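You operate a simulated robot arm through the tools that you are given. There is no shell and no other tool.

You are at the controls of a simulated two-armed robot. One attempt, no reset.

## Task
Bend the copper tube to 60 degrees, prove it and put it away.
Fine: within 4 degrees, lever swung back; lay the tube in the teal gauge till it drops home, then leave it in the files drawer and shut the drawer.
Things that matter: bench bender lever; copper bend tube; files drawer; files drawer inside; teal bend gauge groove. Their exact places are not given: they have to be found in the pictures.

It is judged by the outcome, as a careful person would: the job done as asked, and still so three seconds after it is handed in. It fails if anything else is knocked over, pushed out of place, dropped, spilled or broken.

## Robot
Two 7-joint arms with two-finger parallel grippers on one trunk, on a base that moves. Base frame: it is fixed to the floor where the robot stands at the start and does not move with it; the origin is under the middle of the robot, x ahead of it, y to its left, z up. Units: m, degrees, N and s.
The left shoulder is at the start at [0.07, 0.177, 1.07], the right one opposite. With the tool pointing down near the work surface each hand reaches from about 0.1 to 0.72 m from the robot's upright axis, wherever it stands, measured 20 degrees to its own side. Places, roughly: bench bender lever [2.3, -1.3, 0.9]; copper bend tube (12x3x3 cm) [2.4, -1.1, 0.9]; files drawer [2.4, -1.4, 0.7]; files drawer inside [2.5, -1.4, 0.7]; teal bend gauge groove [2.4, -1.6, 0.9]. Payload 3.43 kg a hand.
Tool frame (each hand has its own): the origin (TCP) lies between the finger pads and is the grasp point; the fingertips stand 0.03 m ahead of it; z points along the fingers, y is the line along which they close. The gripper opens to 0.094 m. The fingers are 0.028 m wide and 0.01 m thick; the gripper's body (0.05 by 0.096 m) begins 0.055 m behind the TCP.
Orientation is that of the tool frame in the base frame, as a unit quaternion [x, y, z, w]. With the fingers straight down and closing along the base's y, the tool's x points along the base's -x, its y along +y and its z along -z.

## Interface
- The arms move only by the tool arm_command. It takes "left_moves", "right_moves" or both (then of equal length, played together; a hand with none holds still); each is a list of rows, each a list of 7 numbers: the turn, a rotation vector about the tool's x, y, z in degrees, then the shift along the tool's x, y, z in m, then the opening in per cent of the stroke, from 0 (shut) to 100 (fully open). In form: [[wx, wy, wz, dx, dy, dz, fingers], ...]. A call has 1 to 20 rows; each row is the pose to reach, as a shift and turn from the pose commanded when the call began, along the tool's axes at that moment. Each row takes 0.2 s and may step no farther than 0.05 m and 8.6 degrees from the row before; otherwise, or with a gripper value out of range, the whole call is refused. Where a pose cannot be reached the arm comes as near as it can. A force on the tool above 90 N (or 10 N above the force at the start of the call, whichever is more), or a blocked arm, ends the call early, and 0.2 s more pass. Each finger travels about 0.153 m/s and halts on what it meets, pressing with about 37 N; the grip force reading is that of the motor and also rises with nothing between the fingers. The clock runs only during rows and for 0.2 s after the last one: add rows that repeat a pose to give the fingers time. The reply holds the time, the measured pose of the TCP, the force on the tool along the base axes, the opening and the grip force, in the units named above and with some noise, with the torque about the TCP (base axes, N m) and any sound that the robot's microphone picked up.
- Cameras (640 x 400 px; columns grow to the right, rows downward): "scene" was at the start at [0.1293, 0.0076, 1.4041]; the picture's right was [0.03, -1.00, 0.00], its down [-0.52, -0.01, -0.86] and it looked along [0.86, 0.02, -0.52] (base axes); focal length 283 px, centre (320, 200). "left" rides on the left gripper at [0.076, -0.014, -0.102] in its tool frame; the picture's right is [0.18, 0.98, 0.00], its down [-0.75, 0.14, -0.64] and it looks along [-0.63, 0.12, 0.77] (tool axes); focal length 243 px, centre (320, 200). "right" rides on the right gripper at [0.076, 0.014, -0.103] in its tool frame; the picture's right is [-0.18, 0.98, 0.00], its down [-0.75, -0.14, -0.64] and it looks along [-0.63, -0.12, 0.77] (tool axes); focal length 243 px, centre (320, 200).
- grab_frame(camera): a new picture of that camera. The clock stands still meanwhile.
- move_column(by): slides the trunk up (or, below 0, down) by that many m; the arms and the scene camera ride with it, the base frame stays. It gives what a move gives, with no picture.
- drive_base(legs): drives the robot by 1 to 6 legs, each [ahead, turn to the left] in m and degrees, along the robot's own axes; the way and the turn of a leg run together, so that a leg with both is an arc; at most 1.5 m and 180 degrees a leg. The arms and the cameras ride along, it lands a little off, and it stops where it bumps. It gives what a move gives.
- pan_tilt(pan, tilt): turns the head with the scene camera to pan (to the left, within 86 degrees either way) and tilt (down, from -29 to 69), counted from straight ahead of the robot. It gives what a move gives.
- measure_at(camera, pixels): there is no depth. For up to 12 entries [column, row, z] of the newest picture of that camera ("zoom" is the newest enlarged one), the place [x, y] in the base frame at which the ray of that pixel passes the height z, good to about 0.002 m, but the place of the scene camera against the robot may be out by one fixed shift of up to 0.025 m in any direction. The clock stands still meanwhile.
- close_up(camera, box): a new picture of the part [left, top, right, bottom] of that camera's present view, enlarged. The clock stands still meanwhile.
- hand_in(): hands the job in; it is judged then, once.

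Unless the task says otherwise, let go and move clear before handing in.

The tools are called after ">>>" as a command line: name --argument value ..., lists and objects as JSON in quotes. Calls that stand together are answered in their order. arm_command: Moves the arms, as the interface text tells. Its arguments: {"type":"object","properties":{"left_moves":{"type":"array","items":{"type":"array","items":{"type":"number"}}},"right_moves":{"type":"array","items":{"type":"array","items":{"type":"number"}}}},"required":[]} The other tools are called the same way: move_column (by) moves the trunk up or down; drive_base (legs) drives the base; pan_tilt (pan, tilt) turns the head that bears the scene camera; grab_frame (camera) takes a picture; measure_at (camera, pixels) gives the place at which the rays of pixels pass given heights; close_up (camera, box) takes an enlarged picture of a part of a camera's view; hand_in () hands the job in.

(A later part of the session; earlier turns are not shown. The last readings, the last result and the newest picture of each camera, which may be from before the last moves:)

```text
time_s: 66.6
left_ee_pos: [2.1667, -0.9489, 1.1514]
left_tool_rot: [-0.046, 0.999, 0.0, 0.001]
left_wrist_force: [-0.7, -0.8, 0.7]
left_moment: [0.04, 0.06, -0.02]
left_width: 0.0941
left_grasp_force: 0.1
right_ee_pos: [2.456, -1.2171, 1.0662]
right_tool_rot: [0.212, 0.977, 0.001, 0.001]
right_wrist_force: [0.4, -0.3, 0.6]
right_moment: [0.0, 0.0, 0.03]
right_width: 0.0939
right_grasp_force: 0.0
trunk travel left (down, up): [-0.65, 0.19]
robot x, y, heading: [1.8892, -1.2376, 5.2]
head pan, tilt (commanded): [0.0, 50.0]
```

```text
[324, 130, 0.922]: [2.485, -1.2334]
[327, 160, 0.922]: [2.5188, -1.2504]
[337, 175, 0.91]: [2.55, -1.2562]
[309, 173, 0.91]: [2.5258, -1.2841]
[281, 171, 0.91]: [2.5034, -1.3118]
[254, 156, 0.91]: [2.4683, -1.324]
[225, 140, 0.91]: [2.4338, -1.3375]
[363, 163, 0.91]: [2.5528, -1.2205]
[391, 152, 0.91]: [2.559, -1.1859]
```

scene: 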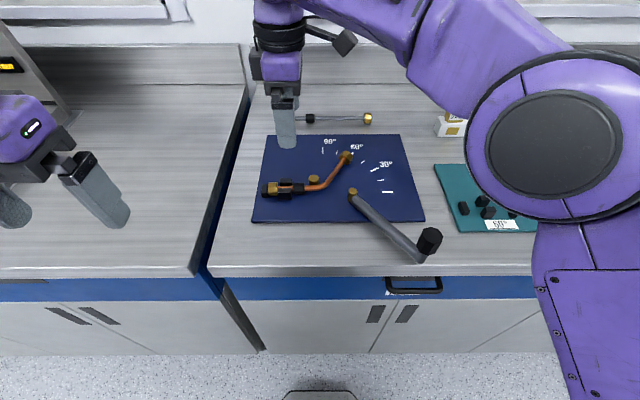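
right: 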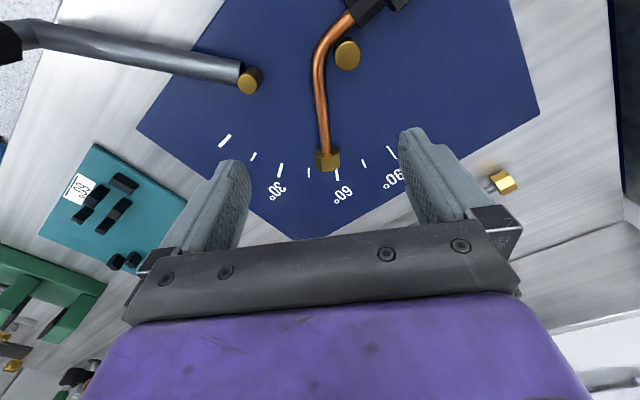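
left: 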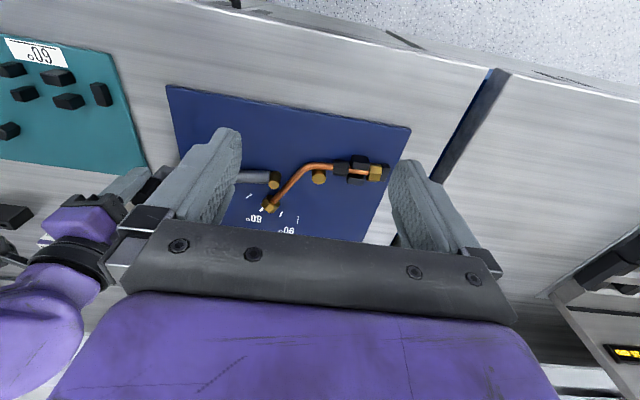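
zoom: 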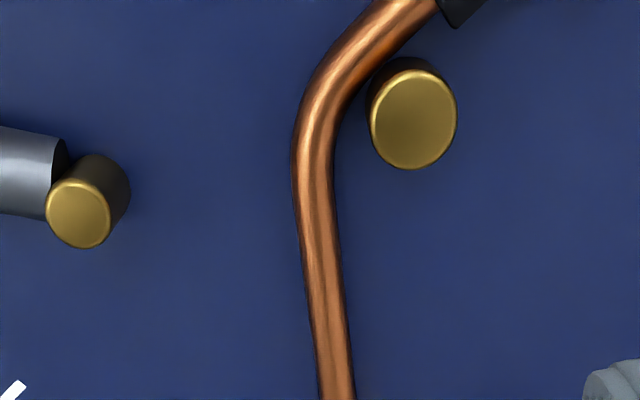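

The leg direction measures about 62° here versus a fixed leg of about 4.3°, i.e. the tube turned ~2° in its loose slot. I'll double-check the bend in a sharper scene close-up.

>>> close_up --camera "scene" --box '[258, 140, 370, 210]'

>>> close_up --camera "right" --box '[280, 0, 408, 80]'

```text
5.71 times, centred on (314, 175) of scene
```

zoom: 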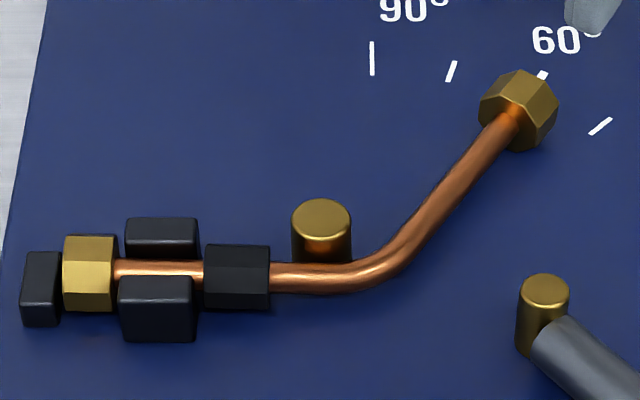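

```text
5.00 times, centred on (344, 40) of right
```

zoom: 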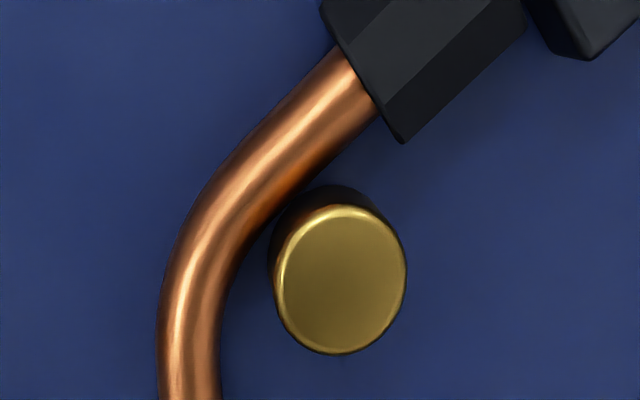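

>>> close_up --camera "scene" --box '[258, 140, 370, 210]'

>>> measure_at --camera "zoom" --pixels '[[120, 269, 0.922], [200, 272, 0.922], [280, 276, 0.922], [320, 277, 0.922], [415, 228, 0.922], [440, 197, 0.922], [470, 161, 0.922], [505, 121, 0.922], [372, 58, 0.91], [541, 76, 0.91]]'

```text
5.71 times, centred on (314, 175) of scene
```

zoom: 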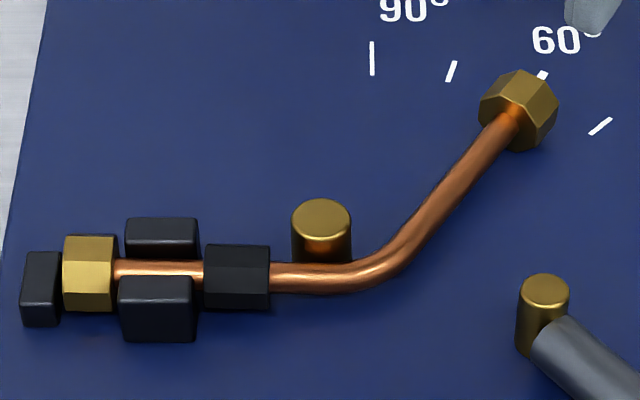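

```text
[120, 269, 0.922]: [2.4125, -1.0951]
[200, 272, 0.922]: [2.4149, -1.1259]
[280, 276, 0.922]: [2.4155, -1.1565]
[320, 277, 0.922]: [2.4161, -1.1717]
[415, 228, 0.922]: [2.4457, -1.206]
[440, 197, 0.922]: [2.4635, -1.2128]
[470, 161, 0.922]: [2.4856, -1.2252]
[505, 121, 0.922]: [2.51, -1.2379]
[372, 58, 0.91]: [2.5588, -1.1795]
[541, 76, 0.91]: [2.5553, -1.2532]
```

Scene gives a fixed leg at 2.7° and the bent leg at 63.6°, so the bend is ≈60.9°. Good. Now I descend on the bent leg (turn 2.5° more) with half-open fingers to z≈0.944 and grip.

>>> arm_command --right_moves '[[0, 0, 2.5, 0, 0, 0.04, 70], [0, 0, 2.5, 0, 0, 0.08, 50], [0, 0, 2.5, 0, 0, 0.105, 50], [0, 0, 2.5, 0, 0, 0.117, 50], [0, 0, 2.5, 0, 0, 0.122, 50], [0, 0, 2.5, 0, 0, 0.122, 50]]'

>>> close_up --camera "right" --box '[240, 80, 400, 180]'

>>> close_up --camera "scene" --box '[245, 115, 405, 215]'

```text
time_s: 68.0
left_ee_pos: [2.1671, -0.9504, 1.1498]
left_tool_rot: [-0.046, 0.999, -0.001, 0.0]
left_wrist_force: [-0.4, 0.4, -0.3]
left_moment: [-0.01, 0.01, -0.02]
left_width: 0.0939
left_grasp_force: 0.0
right_ee_pos: [2.4558, -1.2204, 0.9438]
right_tool_rot: [0.237, 0.972, 0.002, -0.001]
right_wrist_force: [0.0, -0.5, 0.1]
right_moment: [-0.01, -0.02, 0.01]
right_width: 0.047
right_grasp_force: 0.1
trunk travel left (down, up): [-0.65, 0.19]
robot x, y, heading: [1.8904, -1.2346, 5.3]
head pan, tilt (commanded): [0.0, 50.0]
```

```text
4.00 times, centred on (320, 130) of right
```

zoom: 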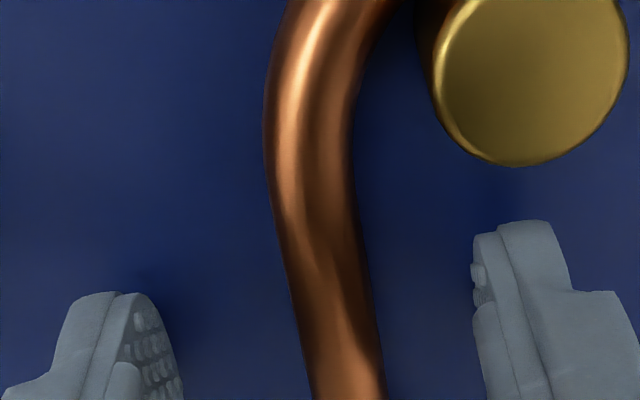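

```text
4.00 times, centred on (325, 165) of scene
```

zoom: 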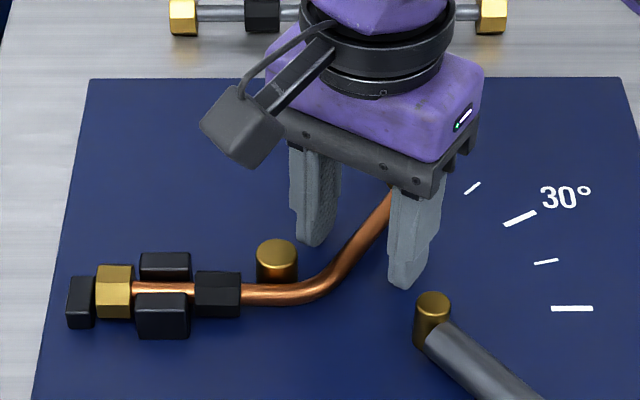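

The leg is centred between the fingers; I shift 6 mm outward along the leg to the straight part and close.

>>> arm_command --right_moves '[[0, 0, 0, -0.006, 0, 0, 50], [0, 0, 0, -0.006, 0, 0, 30], [0, 0, 0, -0.006, 0, 0, 15], [0, 0, 0, -0.006, 0, 0, 0], [0, 0, 0, -0.006, 0, 0, 0], [0, 0, 0, -0.006, 0, 0, 0]]'

>>> close_up --camera "scene" --box '[245, 115, 405, 215]'

```text
time_s: 69.4
left_ee_pos: [2.1673, -0.9492, 1.1506]
left_tool_rot: [-0.046, 0.999, -0.002, 0.001]
left_wrist_force: [-0.4, 0.0, -0.2]
left_moment: [0.03, 0.0, 0.01]
left_width: 0.094
left_grasp_force: 0.0
right_ee_pos: [2.4603, -1.2209, 0.945]
right_tool_rot: [0.234, 0.972, -0.001, 0.0]
right_wrist_force: [0.4, -0.8, -0.3]
right_moment: [-0.02, -0.04, -0.1]
right_width: 0.0105
right_grasp_force: 37.0
trunk travel left (down, up): [-0.65, 0.19]
robot x, y, heading: [1.889, -1.2398, 5.4]
head pan, tilt (commanded): [0.0, 50.0]
```

```text
4.00 times, centred on (325, 165) of scene
```

zoom: 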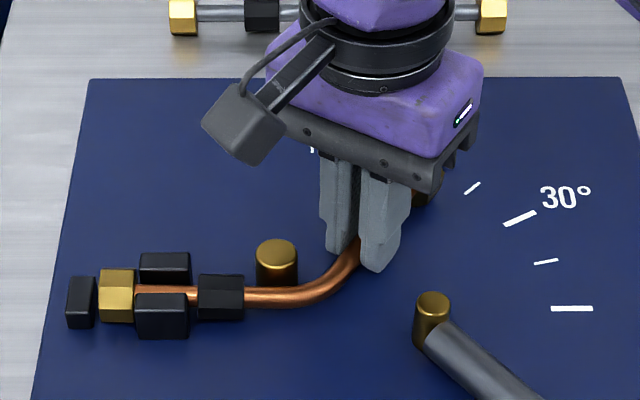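

Gripped on the bent leg (width 0.0105 m, 37 N). Lift straight up slowly and check it hangs level.

>>> arm_command --right_moves '[[0, 0, 0, 0, 0, -0.006, 0], [0, 0, 0, 0, 0, -0.012, 0], [0, 0, 0, 0, 0, -0.02, 0], [0, 0, 0, 0, 0, -0.03, 0], [0, 0, 0, 0, 0, -0.045, 0], [0, 0, 0, 0, 0, -0.06, 0], [0, 0, 0, 0, 0, -0.06, 0]]'

>>> close_up --camera "scene" --box '[245, 95, 437, 215]'

>>> grab_frame --camera "right"

```text
time_s: 71.0
left_ee_pos: [2.1669, -0.9496, 1.1495]
left_tool_rot: [-0.047, 0.999, 0.0, 0.002]
left_wrist_force: [0.3, 0.5, -0.7]
left_moment: [0.0, 0.04, 0.02]
left_width: 0.0938
left_grasp_force: 0.1
right_ee_pos: [2.4616, -1.2224, 1.0053]
right_tool_rot: [0.233, 0.972, 0.0, 0.0]
right_wrist_force: [-0.6, 0.5, -1.6]
right_moment: [-0.08, 0.03, -0.01]
right_width: 0.0107
right_grasp_force: 37.0
trunk travel left (down, up): [-0.65, 0.19]
robot x, y, heading: [1.888, -1.2413, 5.5]
head pan, tilt (commanded): [0.0, 50.0]
```

```text
3.33 times, centred on (341, 155) of scene
```

zoom: 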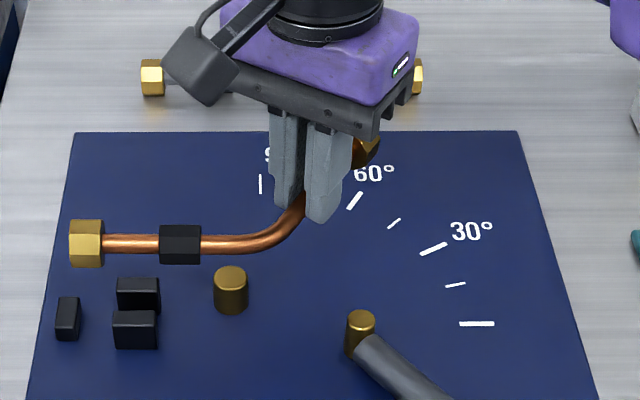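

```text
taken
```

right: 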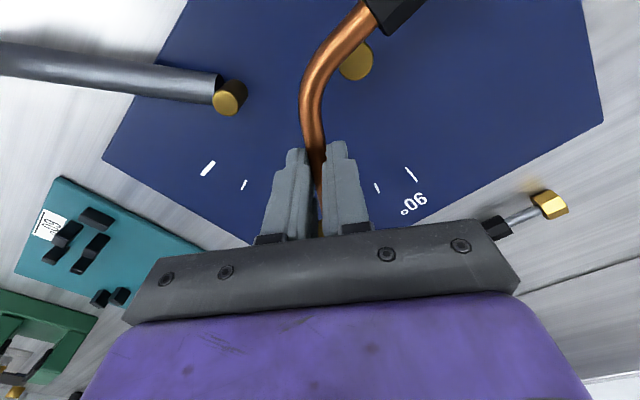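

The tube hangs level in the grip. I raise it and carry it over the gauge, aiming the vertex at (2.410,-1.613) with the fixed leg along the groove (turn −2.4°).

>>> arm_command --right_moves '[[0, 0, 0, 0, 0, -0.04, 0], [0, 0, 0, 0, 0, -0.08, 0], [0, 0, -0.5, -0.0199, -0.041, -0.08, 0], [0, 0, -1, -0.0398, -0.082, -0.08, 0], [0, 0, -1.5, -0.0596, -0.1231, -0.08, 0], [0, 0, -2, -0.0795, -0.1641, -0.08, 0], [0, 0, -2.4, -0.0994, -0.2051, -0.08, 0], [0, 0, -2.4, -0.1193, -0.2461, -0.08, 0], [0, 0, -2.4, -0.1391, -0.2872, -0.08, 0], [0, 0, -2.4, -0.159, -0.3282, -0.08, 0], [0, 0, -2.4, -0.1789, -0.3692, -0.08, 0], [0, 0, -2.4, -0.1789, -0.3692, -0.06, 0], [0, 0, -2.4, -0.1789, -0.3692, -0.05, 0], [0, 0, -2.4, -0.1789, -0.3692, -0.05, 0]]'

>>> grab_frame --camera "right"

>>> close_up --camera "scene" --box '[425, 125, 617, 245]'

```text
time_s: 74.0
left_ee_pos: [2.1672, -0.9497, 1.1503]
left_tool_rot: [-0.046, 0.999, 0.001, 0.001]
left_wrist_force: [0.1, -0.9, -0.6]
left_moment: [0.01, 0.0, -0.01]
left_width: 0.0938
left_grasp_force: 0.0
right_ee_pos: [2.4532, -1.6319, 1.0553]
right_tool_rot: [0.213, 0.977, 0.0, 0.0]
right_wrist_force: [0.9, -0.4, -1.4]
right_moment: [-0.04, -0.02, -0.02]
right_width: 0.0106
right_grasp_force: 36.8
trunk travel left (down, up): [-0.65, 0.19]
robot x, y, heading: [1.8882, -1.2385, 5.4]
head pan, tilt (commanded): [0.0, 50.0]
```

```text
taken
```

right: 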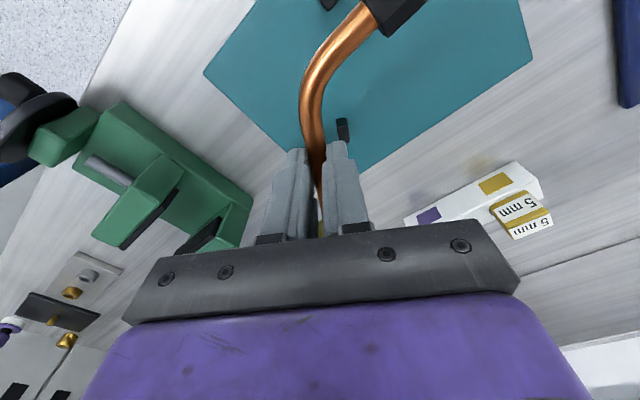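

```text
3.33 times, centred on (521, 185) of scene
```

zoom: 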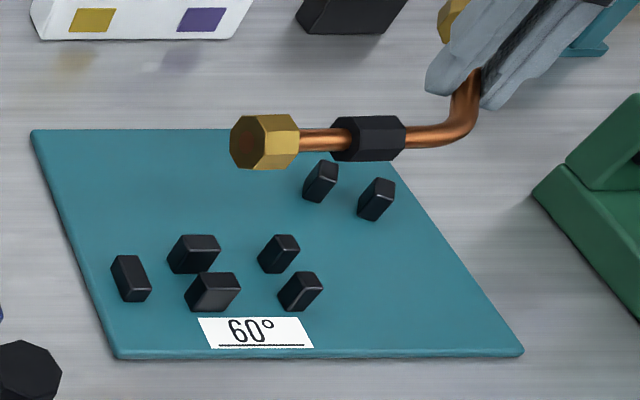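

The tube hangs over the gauge; the right camera shows peg 3b at (343,130) beside the finger and a pair‑2 peg at (330,3). I'll zoom to measure these relative to the hand.

>>> close_up --camera "right" --box '[272, 0, 432, 100]'

>>> close_up --camera "right" --box '[280, 90, 392, 160]'

```text
4.00 times, centred on (352, 50) of right
```

zoom: 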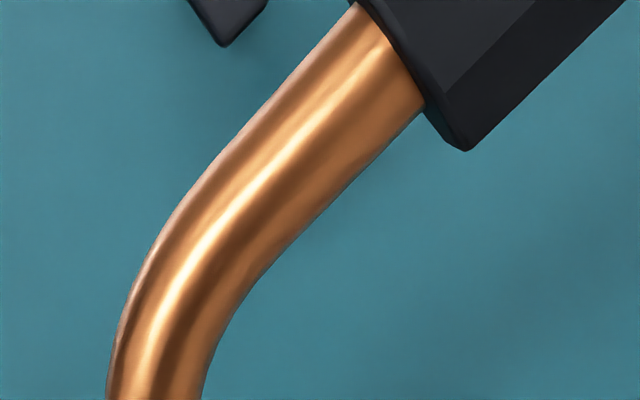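

```text
5.71 times, centred on (336, 125) of right
```

zoom: 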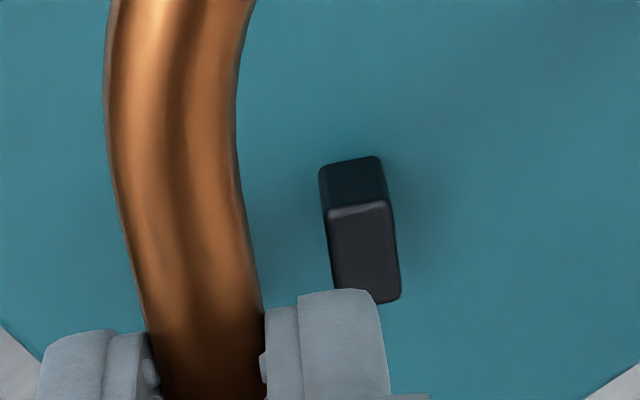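

>>> measure_at --camera "zoom" --pixels '[[365, 252, 0.935], [365, 252, 0.925], [330, 210, 0.935], [390, 205, 0.935], [354, 158, 0.912]]'

```text
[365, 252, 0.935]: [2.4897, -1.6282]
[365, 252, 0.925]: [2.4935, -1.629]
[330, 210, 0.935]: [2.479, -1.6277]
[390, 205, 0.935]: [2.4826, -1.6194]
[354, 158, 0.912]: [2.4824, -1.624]
```

Peg 3b's near face measures vertical for plate ≈0.911 and peg top ≈0.935, so heights are consistent. I'll lower to z≈0.976, where the tube is just above the peg tops, and compare directly.

>>> arm_command --right_moves '[[0, 0, 0, 0, 0, 0.03, 0], [0, 0, 0, 0, 0, 0.055, 0], [0, 0, 0, 0, 0, 0.07, 0], [0, 0, 0, 0, 0, 0.079, 0], [0, 0, 0, 0, 0, 0.079, 0]]'

>>> close_up --camera "scene" --box '[434, 155, 562, 235]'

>>> grab_frame --camera "right"

```text
time_s: 75.2
left_ee_pos: [2.1658, -0.9494, 1.1503]
left_tool_rot: [-0.046, 0.999, 0.0, 0.001]
left_wrist_force: [-0.2, -0.2, 0.1]
left_moment: [-0.03, 0.04, -0.01]
left_width: 0.094
left_grasp_force: 0.2
right_ee_pos: [2.4509, -1.6319, 0.9744]
right_tool_rot: [0.213, 0.977, -0.001, 0.0]
right_wrist_force: [0.2, 0.0, -0.5]
right_moment: [-0.09, 0.02, 0.01]
right_width: 0.0107
right_grasp_force: 37.4
trunk travel left (down, up): [-0.65, 0.19]
robot x, y, heading: [1.8865, -1.2381, 5.2]
head pan, tilt (commanded): [0.0, 50.0]
```

```text
5.00 times, centred on (498, 195) of scene
```

zoom: 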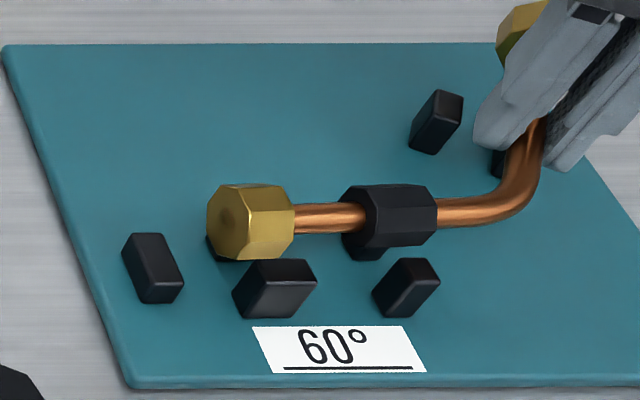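

```text
taken
```

right: 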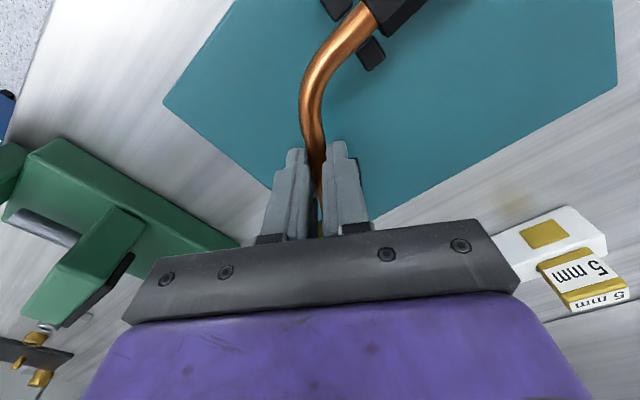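

In the scene view the nut and collar overhang the far pegs, partly by parallax. I'll get an independent view from the left camera; first a look at where the arms are.

>>> grab_frame --camera "scene"

>>> close_up --camera "scene" --box '[450, 165, 546, 225]'

```text
taken
```

scene: 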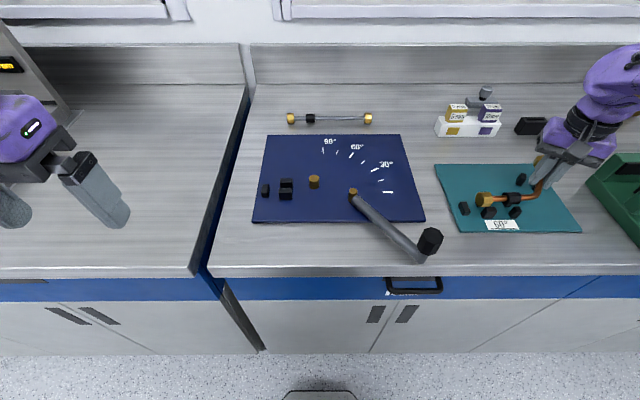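

```text
6.67 times, centred on (498, 195) of scene
```

zoom: 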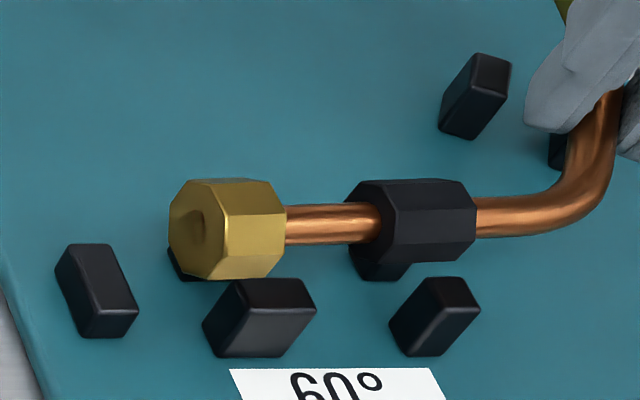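

>>> measure_at --camera "zoom" --pixels '[[203, 230, 0.952], [284, 224, 0.952], [372, 222, 0.952], [476, 214, 0.952], [540, 214, 0.952], [95, 260, 0.935], [272, 295, 0.935], [452, 292, 0.935], [490, 70, 0.935], [140, 320, 0.912], [315, 310, 0.935], [480, 310, 0.935]]'

>>> arm_command --left_moves '[[0, 0, 0, 0.0, -0.045, 0, 60], [0, 0, 0, 0.0, -0.09, 0, 20], [0, 0, 0, 0.0, -0.135, 0, 0], [0, 0, 0, 0, -0.18, 0, 0], [0, 0, 0, 0, -0.225, 0, 0], [0, 0, 0, 0, -0.27, 0, 0], [0, 0, 0, 0, -0.315, 0, 0], [0, 0, 0, 0, -0.36, 0, 0], [0, 0, 0, 0, -0.36, 0, 0]]'

>>> grab_frame --camera "left"

```text
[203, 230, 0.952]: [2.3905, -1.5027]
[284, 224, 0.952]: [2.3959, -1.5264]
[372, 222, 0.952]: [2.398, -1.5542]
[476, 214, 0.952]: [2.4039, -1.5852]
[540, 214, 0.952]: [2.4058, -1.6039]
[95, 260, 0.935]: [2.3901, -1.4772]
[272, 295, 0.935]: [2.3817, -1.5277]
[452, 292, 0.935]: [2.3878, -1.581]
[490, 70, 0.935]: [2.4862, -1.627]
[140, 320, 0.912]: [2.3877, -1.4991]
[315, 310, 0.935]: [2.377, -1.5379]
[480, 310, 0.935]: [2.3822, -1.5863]
```

```text
time_s: 77.2
left_ee_pos: [2.1966, -1.3118, 1.1503]
left_tool_rot: [-0.047, 0.999, -0.001, 0.001]
left_wrist_force: [-0.1, 1.3, -0.7]
left_moment: [-0.05, 0.01, -0.04]
left_width: 0.0
left_grasp_force: 33.3
right_ee_pos: [2.4506, -1.631, 0.9752]
right_tool_rot: [0.213, 0.977, 0.0, 0.0]
right_wrist_force: [-0.1, -0.1, -0.5]
right_moment: [-0.09, 0.0, -0.01]
right_width: 0.0108
right_grasp_force: 37.0
trunk travel left (down, up): [-0.65, 0.19]
robot x, y, heading: [1.8894, -1.2357, 5.2]
head pan, tilt (commanded): [0.0, 50.0]
```

```text
taken
```

left: 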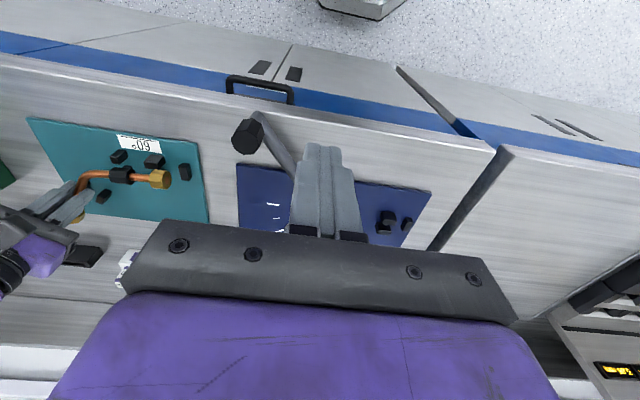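

The left camera sees gauge and tube at left (30–200, 120–220). I'll move it another 0.12 m to the right for a better look.

>>> arm_command --left_moves '[[0, 0, 0, 0.0, -0.04, 0, 0], [0, 0, 0, 0.0, -0.08, 0, 0], [0, 0, 0, 0.0, -0.12, 0, 0], [0, 0, 0, 0.0, -0.12, 0, 0]]'

>>> grab_frame --camera "left"

>>> close_up --camera "left" --box '[110, 110, 270, 210]'

```text
time_s: 78.4
left_ee_pos: [2.2364, -1.3949, 1.2006]
left_tool_rot: [-0.085, 0.995, -0.051, 0.009]
left_wrist_force: [-0.8, 0.1, -0.7]
left_moment: [-0.02, 0.0, 0.0]
left_width: 0.0
left_grasp_force: 33.2
right_ee_pos: [2.4508, -1.6331, 0.9767]
right_tool_rot: [0.213, 0.977, 0.0, 0.002]
right_wrist_force: [-0.5, -1.0, -0.7]
right_moment: [-0.02, -0.03, 0.0]
right_width: 0.011
right_grasp_force: 36.8
trunk travel left (down, up): [-0.65, 0.19]
robot x, y, heading: [1.8894, -1.2404, 5.2]
head pan, tilt (commanded): [0.0, 50.0]
stopped in row 4 (left hand): the arm was blocked; the commanded pose is now the measured one
```

```text
taken
```

left: 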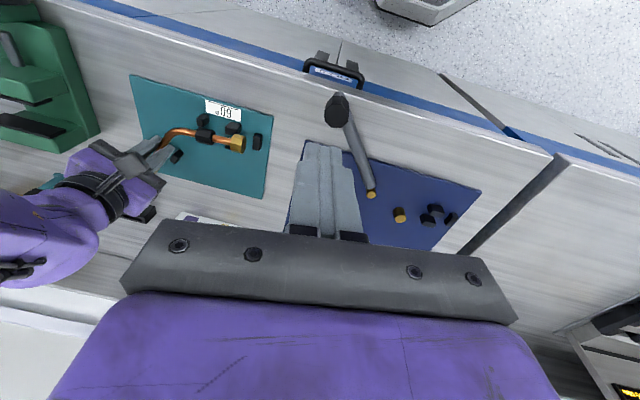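

```text
4.00 times, centred on (190, 160) of left
```

zoom: 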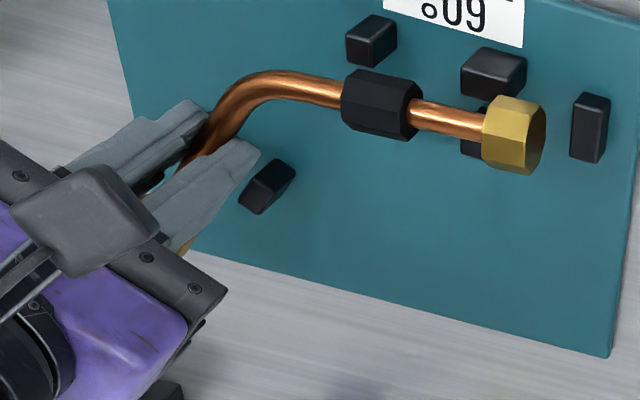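

The left arm met its limit there, but gives a clear side view. I'll measure tube points at its height and peg tops in this view.

>>> measure_at --camera "zoom" --pixels '[[330, 90, 0.952], [420, 107, 0.952], [480, 124, 0.952], [590, 127, 0.93], [525, 65, 0.935], [463, 72, 0.935], [390, 37, 0.935], [347, 40, 0.935], [268, 186, 0.93], [608, 100, 0.935], [575, 95, 0.935], [582, 160, 0.935]]'

>>> close_up --camera "left" --box '[166, 108, 278, 178]'

```text
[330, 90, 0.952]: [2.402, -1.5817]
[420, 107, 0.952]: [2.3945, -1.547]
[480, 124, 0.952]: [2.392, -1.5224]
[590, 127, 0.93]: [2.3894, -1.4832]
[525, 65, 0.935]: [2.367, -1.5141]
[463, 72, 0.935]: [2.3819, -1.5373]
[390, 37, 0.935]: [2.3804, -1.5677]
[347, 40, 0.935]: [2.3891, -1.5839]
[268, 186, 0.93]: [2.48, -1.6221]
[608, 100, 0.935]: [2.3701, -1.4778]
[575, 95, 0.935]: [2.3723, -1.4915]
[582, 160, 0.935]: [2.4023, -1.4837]
```

```text
5.71 times, centred on (222, 143) of left
```

zoom: 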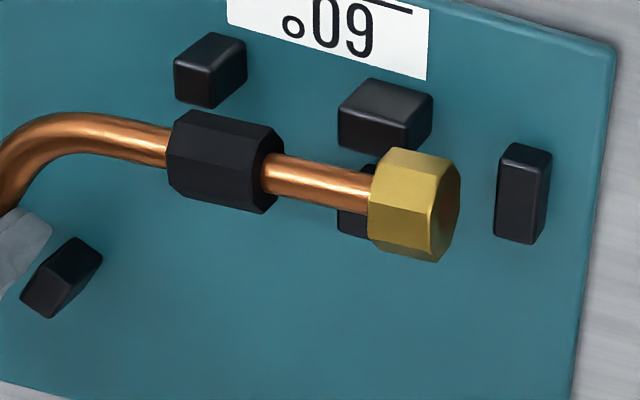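

>>> measure_at --camera "zoom" --pixels '[[385, 130, 0.935], [430, 128, 0.935], [340, 132, 0.935], [208, 85, 0.935], [242, 85, 0.935], [176, 85, 0.935], [522, 195, 0.935], [497, 185, 0.935], [50, 290, 0.935], [165, 140, 0.952], [265, 172, 0.952], [372, 192, 0.952]]'

```text
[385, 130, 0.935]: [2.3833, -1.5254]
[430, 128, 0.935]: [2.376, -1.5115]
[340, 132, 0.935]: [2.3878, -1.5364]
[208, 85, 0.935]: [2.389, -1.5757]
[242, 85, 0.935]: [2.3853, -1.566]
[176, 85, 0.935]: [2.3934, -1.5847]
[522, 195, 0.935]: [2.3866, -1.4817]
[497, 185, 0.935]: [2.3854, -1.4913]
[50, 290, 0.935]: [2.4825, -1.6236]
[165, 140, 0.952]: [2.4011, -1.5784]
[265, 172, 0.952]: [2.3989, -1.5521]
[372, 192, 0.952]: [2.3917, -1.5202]
```

Both scene and left views say the tube must move left (+y) by roughly 12 mm relative to the pegs. I'll take one more precise scene measurement of the peg edges before correcting.

>>> close_up --camera "scene" --box '[450, 165, 546, 225]'

>>> measure_at --camera "zoom" --pixels '[[108, 246, 0.935], [133, 305, 0.935], [60, 255, 0.935], [238, 281, 0.935], [303, 280, 0.935], [430, 279, 0.935], [468, 279, 0.935], [190, 180, 0.967], [265, 180, 0.967], [365, 182, 0.965], [462, 179, 0.965]]'

```text
6.67 times, centred on (498, 195) of scene
```

zoom: 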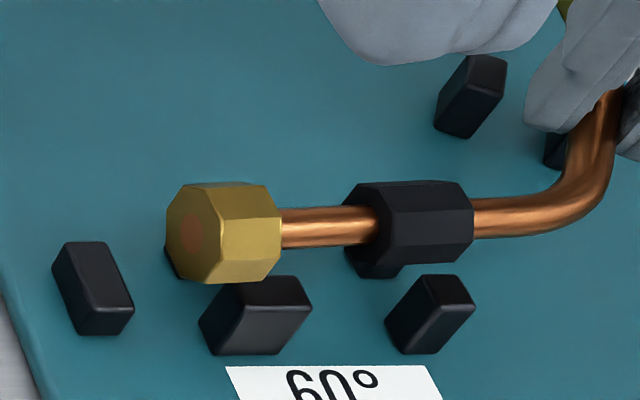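

```text
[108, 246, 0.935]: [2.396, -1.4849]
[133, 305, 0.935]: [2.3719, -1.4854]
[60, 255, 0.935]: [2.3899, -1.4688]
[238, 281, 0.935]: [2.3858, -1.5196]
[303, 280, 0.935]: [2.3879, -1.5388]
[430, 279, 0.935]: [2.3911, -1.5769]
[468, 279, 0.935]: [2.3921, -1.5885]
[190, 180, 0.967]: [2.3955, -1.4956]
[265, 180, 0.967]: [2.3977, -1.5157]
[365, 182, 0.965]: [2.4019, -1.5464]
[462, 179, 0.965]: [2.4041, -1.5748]
```

Taking silhouette effects into account, nut and collar clear the pegs if the tube shifts about 4 mm left; the bent-leg/pair‑3 check agrees. I apply that shift and lower in small steps watching the force.

>>> arm_command --right_moves '[[0, 0, 0, 0.0026, 0.0032, 0, 0], [0, 0, 0, 0.0026, 0.0032, 0.004, 0], [0, 0, 0, 0.0026, 0.0032, 0.008, 0], [0, 0, 0, 0.0026, 0.0032, 0.011, 0], [0, 0, 0, 0.0026, 0.0032, 0.011, 0]]'

>>> close_up --camera "scene" --box '[450, 165, 546, 225]'

>>> close_up --camera "left" --box '[166, 108, 278, 178]'

```text
time_s: 79.6
left_ee_pos: [2.2404, -1.3944, 1.199]
left_tool_rot: [-0.085, 0.995, -0.051, 0.008]
left_wrist_force: [0.0, -0.3, -1.4]
left_moment: [-0.01, 0.0, 0.0]
left_width: 0.0001
left_grasp_force: 33.5
right_ee_pos: [2.4505, -1.6267, 0.965]
right_tool_rot: [0.213, 0.977, 0.0, 0.001]
right_wrist_force: [0.1, 0.5, -1.5]
right_moment: [-0.02, -0.02, 0.01]
right_width: 0.0108
right_grasp_force: 37.0
trunk travel left (down, up): [-0.65, 0.19]
robot x, y, heading: [1.8895, -1.2385, 5.6]
head pan, tilt (commanded): [0.0, 50.0]
```

```text
6.67 times, centred on (498, 195) of scene
```

zoom: 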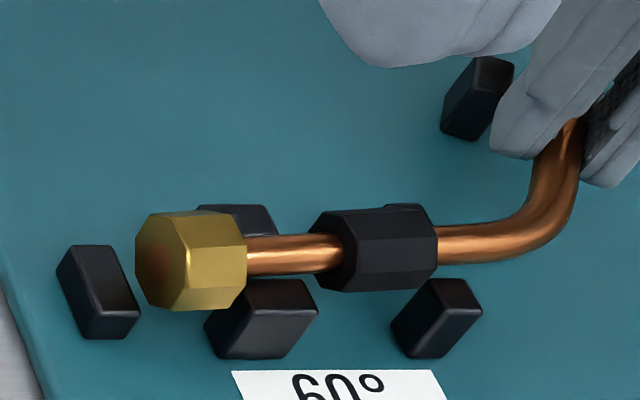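

```text
5.71 times, centred on (222, 143) of left
```

zoom: 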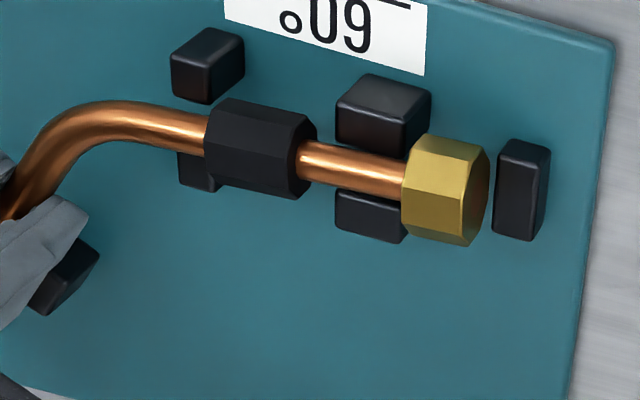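

No contact yet at z=0.965, and the copper lies between the pair‑1 and pair‑2 pegs in both views. I check the nut's clearance to the end stop before going lower.

>>> measure_at --camera "zoom" --pixels '[[470, 145, 0.9575], [488, 185, 0.9425], [412, 135, 0.9575], [497, 185, 0.935], [500, 145, 0.935], [385, 130, 0.935], [370, 215, 0.935], [408, 215, 0.935], [335, 215, 0.935], [205, 150, 0.945], [300, 165, 0.945]]'

>>> close_up --camera "scene" --box '[450, 165, 546, 225]'

>>> measure_at --camera "zoom" --pixels '[[155, 213, 0.9575], [229, 212, 0.9575], [136, 240, 0.948], [247, 262, 0.948], [108, 247, 0.935], [137, 305, 0.935], [205, 207, 0.935], [270, 207, 0.935], [240, 283, 0.935], [305, 282, 0.935], [432, 280, 0.935], [425, 205, 0.935]]'

```text
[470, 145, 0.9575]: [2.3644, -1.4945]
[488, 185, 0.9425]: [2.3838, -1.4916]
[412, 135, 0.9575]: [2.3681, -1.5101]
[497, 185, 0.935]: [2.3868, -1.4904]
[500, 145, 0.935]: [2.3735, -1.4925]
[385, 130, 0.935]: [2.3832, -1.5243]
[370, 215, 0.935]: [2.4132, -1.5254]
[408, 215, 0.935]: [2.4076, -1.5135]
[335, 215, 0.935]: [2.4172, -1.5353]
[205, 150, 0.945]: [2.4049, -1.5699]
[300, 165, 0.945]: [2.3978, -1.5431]
```

```text
6.67 times, centred on (498, 195) of scene
```

zoom: 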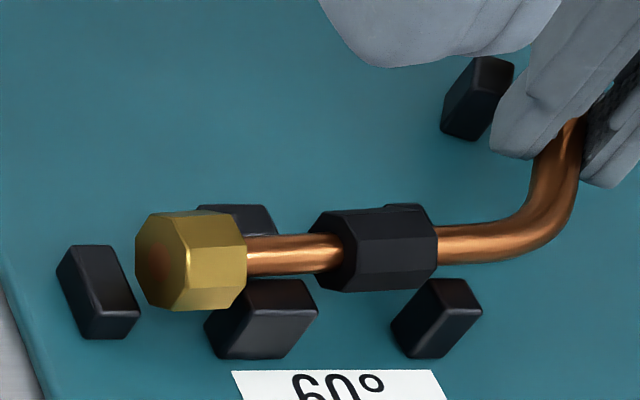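

```text
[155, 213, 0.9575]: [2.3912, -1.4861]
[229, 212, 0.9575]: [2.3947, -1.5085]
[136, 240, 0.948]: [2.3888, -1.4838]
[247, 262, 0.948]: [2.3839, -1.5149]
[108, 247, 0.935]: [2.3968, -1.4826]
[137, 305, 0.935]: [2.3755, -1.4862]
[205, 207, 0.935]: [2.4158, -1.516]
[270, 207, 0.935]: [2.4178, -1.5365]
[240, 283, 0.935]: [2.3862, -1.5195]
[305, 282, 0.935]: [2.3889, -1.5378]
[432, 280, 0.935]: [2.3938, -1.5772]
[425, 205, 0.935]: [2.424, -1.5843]
```

Clearances: nut about 1 mm from the end stop, 4–7 mm from pair 1, so I shift 2 mm right and 1.5 mm forward, then lower 8 mm more.

>>> arm_command --right_moves '[[0, 0, 0, -0.0022, -0.0012, 0, 0], [0, 0, 0, -0.0022, -0.0012, 0.003, 0], [0, 0, 0, -0.0022, -0.0012, 0.006, 0], [0, 0, 0, -0.0022, -0.0012, 0.008, 0], [0, 0, 0, -0.0022, -0.0012, 0.008, 0]]'

>>> close_up --camera "left" --box '[166, 108, 278, 178]'

>>> close_up --camera "scene" --box '[450, 165, 546, 225]'

```text
time_s: 80.8
left_ee_pos: [2.2392, -1.3956, 1.2]
left_tool_rot: [-0.085, 0.995, -0.051, 0.009]
left_wrist_force: [0.1, -0.3, -0.8]
left_moment: [-0.01, -0.01, -0.02]
left_width: 0.0
left_grasp_force: 33.1
right_ee_pos: [2.4521, -1.6302, 0.9555]
right_tool_rot: [0.213, 0.977, -0.001, 0.0]
right_wrist_force: [1.0, 1.5, -0.4]
right_moment: [0.09, 0.02, -0.22]
right_width: 0.011
right_grasp_force: 36.9
trunk travel left (down, up): [-0.65, 0.19]
robot x, y, heading: [1.8912, -1.2389, 5.6]
head pan, tilt (commanded): [0.0, 50.0]
```

```text
5.71 times, centred on (222, 143) of left
```

zoom: 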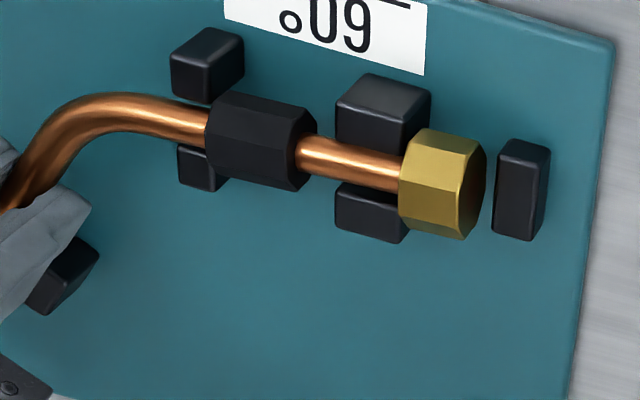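

```text
6.67 times, centred on (498, 195) of scene
```

zoom: 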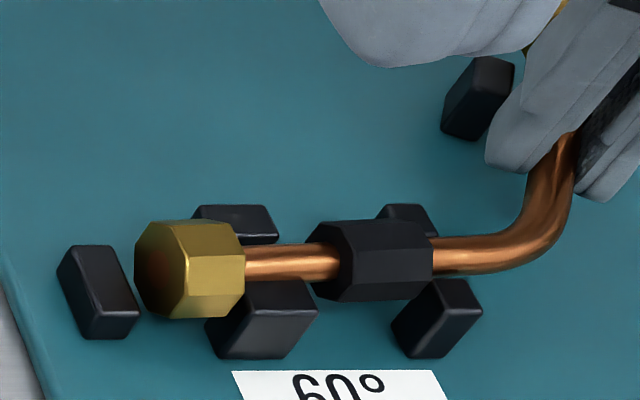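

At z=0.956 the tube is in the groove below the peg tops; a slight side force/moment suggests the nut's inner end brushes pair 1. I shift back 1.2 mm left and lower 6 mm more.

>>> arm_command --right_moves '[[0, 0, 0, 0.0005, 0.0011, 0, 0], [0, 0, 0, 0.0005, 0.0011, 0.003, 0], [0, 0, 0, 0.0005, 0.0011, 0.006, 0], [0, 0, 0, 0.0005, 0.0011, 0.006, 0]]'

>>> close_up --camera "left" --box '[166, 108, 278, 178]'

>>> close_up --camera "scene" --box '[450, 165, 546, 225]'

```text
time_s: 81.8
left_ee_pos: [2.2395, -1.3955, 1.1996]
left_tool_rot: [-0.085, 0.995, -0.051, 0.009]
left_wrist_force: [-0.5, 0.2, -0.2]
left_moment: [0.01, 0.01, 0.01]
left_width: 0.0
left_grasp_force: 33.3
right_ee_pos: [2.4527, -1.6269, 0.9498]
right_tool_rot: [0.212, 0.977, 0.0, -0.001]
right_wrist_force: [0.6, 0.5, -0.1]
right_moment: [-0.01, -0.05, -0.14]
right_width: 0.0107
right_grasp_force: 37.4
trunk travel left (down, up): [-0.65, 0.19]
robot x, y, heading: [1.8912, -1.2384, 5.2]
head pan, tilt (commanded): [0.0, 50.0]
```

```text
5.71 times, centred on (222, 143) of left
```

zoom: 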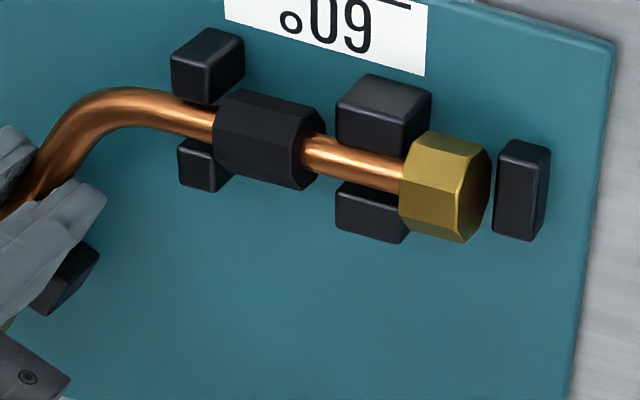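

```text
6.67 times, centred on (498, 195) of scene
```

zoom: 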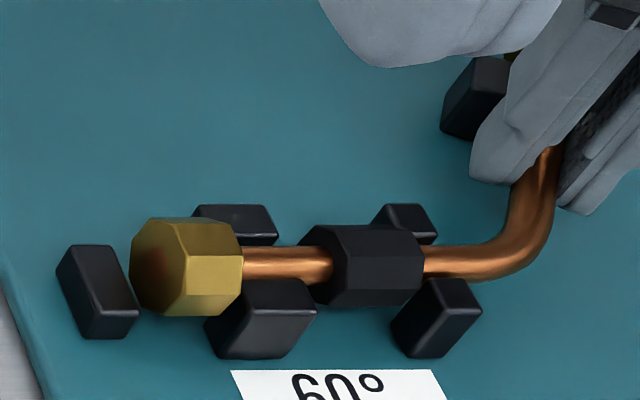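

The nut has hardly descended between these two pictures, so something may be holding that end up. I'll triangulate the copper's height at the nut and at the collar from both cameras.

>>> measure_at --camera "zoom" --pixels '[[243, 263, 0.925], [243, 263, 0.945], [330, 263, 0.925], [330, 263, 0.945], [423, 260, 0.925], [423, 260, 0.945], [510, 240, 0.925], [510, 240, 0.945]]'

>>> close_up --camera "left" --box '[166, 108, 278, 178]'

>>> measure_at --camera "zoom" --pixels '[[405, 170, 0.925], [405, 170, 0.945], [305, 150, 0.925], [305, 150, 0.945], [213, 122, 0.925], [213, 122, 0.945], [110, 115, 0.925], [110, 115, 0.945]]'

```text
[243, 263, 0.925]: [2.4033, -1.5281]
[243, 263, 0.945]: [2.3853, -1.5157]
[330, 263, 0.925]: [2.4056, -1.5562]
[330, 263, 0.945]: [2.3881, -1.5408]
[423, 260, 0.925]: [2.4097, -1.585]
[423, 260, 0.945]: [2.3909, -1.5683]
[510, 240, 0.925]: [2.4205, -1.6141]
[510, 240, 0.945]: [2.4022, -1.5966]
```

```text
5.71 times, centred on (222, 143) of left
```

zoom: 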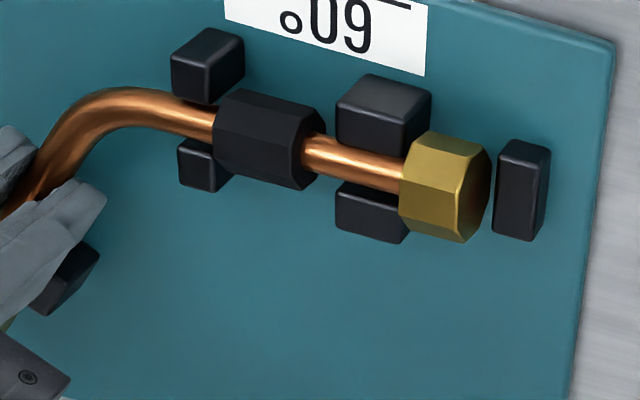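

```text
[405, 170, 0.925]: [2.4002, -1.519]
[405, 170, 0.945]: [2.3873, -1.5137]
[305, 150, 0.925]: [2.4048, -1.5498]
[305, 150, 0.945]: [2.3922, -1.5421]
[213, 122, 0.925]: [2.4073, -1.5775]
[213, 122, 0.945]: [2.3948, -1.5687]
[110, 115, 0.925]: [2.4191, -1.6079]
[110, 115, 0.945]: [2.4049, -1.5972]
```

Heights are ambiguous because of small camera biases. I'll calibrate the two cameras against each other on the label's far corners (at plate height 0.911).

>>> measure_at --camera "zoom" --pixels '[[425, 75, 0.911], [227, 22, 0.911], [615, 48, 0.911]]'

>>> close_up --camera "scene" --box '[450, 165, 546, 225]'

>>> measure_at --camera "zoom" --pixels '[[232, 371, 0.911], [433, 371, 0.911], [138, 335, 0.912], [85, 335, 0.912], [285, 356, 0.912], [215, 356, 0.912]]'

```text
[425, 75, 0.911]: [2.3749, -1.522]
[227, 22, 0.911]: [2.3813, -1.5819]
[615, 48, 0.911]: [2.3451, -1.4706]
```

```text
6.67 times, centred on (498, 195) of scene
```

zoom: 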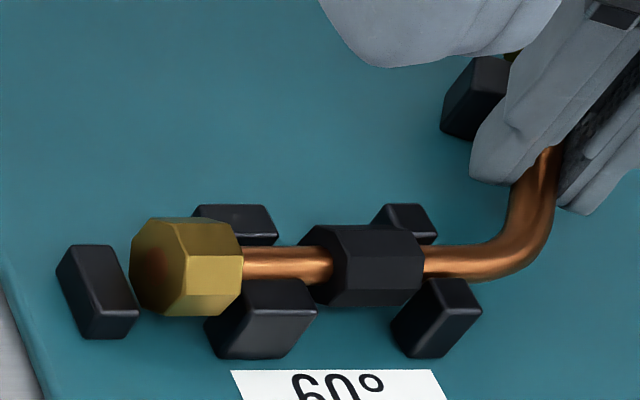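

```text
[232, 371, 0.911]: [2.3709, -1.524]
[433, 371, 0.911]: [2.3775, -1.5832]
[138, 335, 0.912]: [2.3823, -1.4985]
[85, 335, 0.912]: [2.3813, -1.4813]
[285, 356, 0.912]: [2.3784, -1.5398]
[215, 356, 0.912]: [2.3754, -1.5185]
```

After calibrating (scene − left = −4, −2 mm), the fixed leg's axis is at ≈0.940, i.e. resting on the near pegs, about 5–6 mm too near me. I'll lift 6 mm, shift ~6 mm along the bent leg's direction, and lower again.

>>> arm_command --right_moves '[[0, 0, 0, 0, 0, -0.004, 0], [0, 0, 0, 0, 0, -0.008, 0], [0, 0, 0, -0.003, 0, -0.008, 0], [0, 0, 0, -0.006, 0, -0.008, 0], [0, 0, 0, -0.006, 0, -0.004, 0], [0, 0, 0, -0.006, 0, -0.002, 0], [0, 0, 0, -0.006, 0, 0, 0], [0, 0, 0, -0.006, 0, 0, 0]]'

>>> close_up --camera "left" --box '[166, 108, 278, 178]'

>>> close_up --camera "scene" --box '[450, 165, 546, 225]'

```text
time_s: 83.6
left_ee_pos: [2.2387, -1.3955, 1.1993]
left_tool_rot: [-0.086, 0.995, -0.051, 0.009]
left_wrist_force: [-1.0, 0.9, 0.1]
left_moment: [-0.02, 0.03, 0.0]
left_width: 0.0
left_grasp_force: 33.1
right_ee_pos: [2.454, -1.6317, 0.9493]
right_tool_rot: [0.213, 0.977, 0.0, 0.001]
right_wrist_force: [-8.5, 0.3, -0.9]
right_moment: [0.0, 0.18, 0.23]
right_width: 0.0109
right_grasp_force: 37.1
trunk travel left (down, up): [-0.65, 0.19]
robot x, y, heading: [1.8907, -1.2359, 5.2]
head pan, tilt (commanded): [0.0, 50.0]
```

```text
5.71 times, centred on (222, 143) of left
```

zoom: 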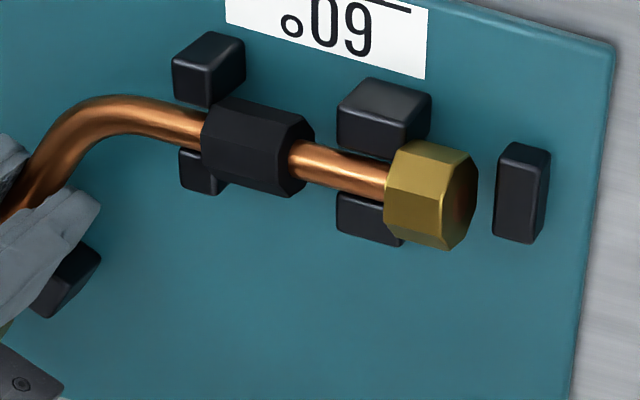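

```text
6.67 times, centred on (498, 195) of scene
```

zoom: 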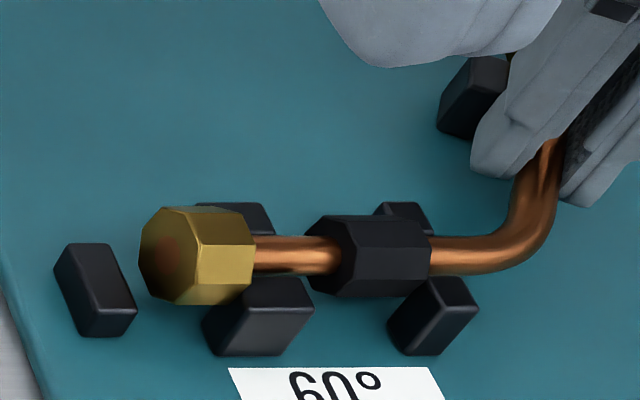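

A −8.5 N force along x, acting ~2 cm below the TCP near pair 2, tells me the tube near the vertex is already down in the groove and pressing its far peg. I back off 3 mm and look again.

>>> arm_command --right_moves '[[0, 0, 0, 0.0013, -0.0007, 0, 0], [0, 0, 0, 0.0026, -0.0015, 0, 0], [0, 0, 0, 0.0026, -0.0015, 0, 0]]'

>>> close_up --camera "scene" --box '[450, 165, 546, 225]'

>>> close_up --camera "left" --box '[166, 108, 278, 178]'

```text
time_s: 84.4
left_ee_pos: [2.2388, -1.3941, 1.2002]
left_tool_rot: [-0.085, 0.995, -0.051, 0.01]
left_wrist_force: [-0.8, -0.2, -0.3]
left_moment: [-0.03, 0.02, -0.03]
left_width: 0.0002
left_grasp_force: 32.6
right_ee_pos: [2.4542, -1.6309, 0.9491]
right_tool_rot: [0.212, 0.977, 0.001, 0.0]
right_wrist_force: [0.8, 0.3, -1.5]
right_moment: [-0.02, -0.05, 0.02]
right_width: 0.0109
right_grasp_force: 37.0
trunk travel left (down, up): [-0.65, 0.19]
robot x, y, heading: [1.89, -1.2398, 5.6]
head pan, tilt (commanded): [0.0, 50.0]
```

```text
6.67 times, centred on (498, 195) of scene
```

zoom: 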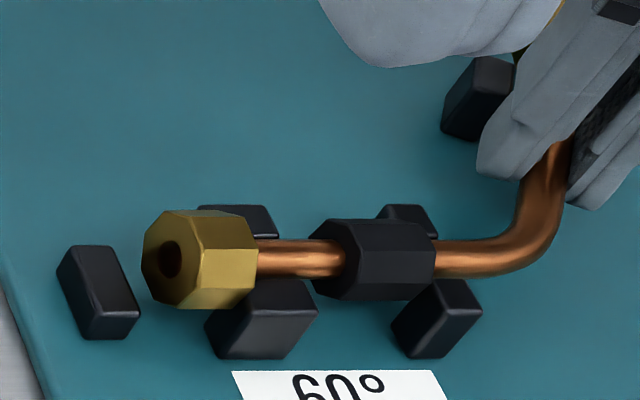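

```text
5.71 times, centred on (222, 143) of left
```

zoom: 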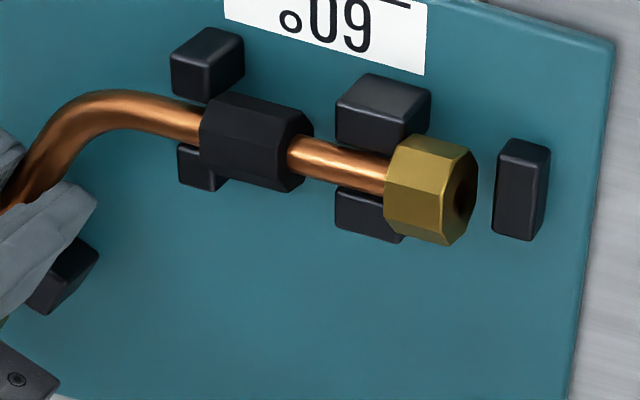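

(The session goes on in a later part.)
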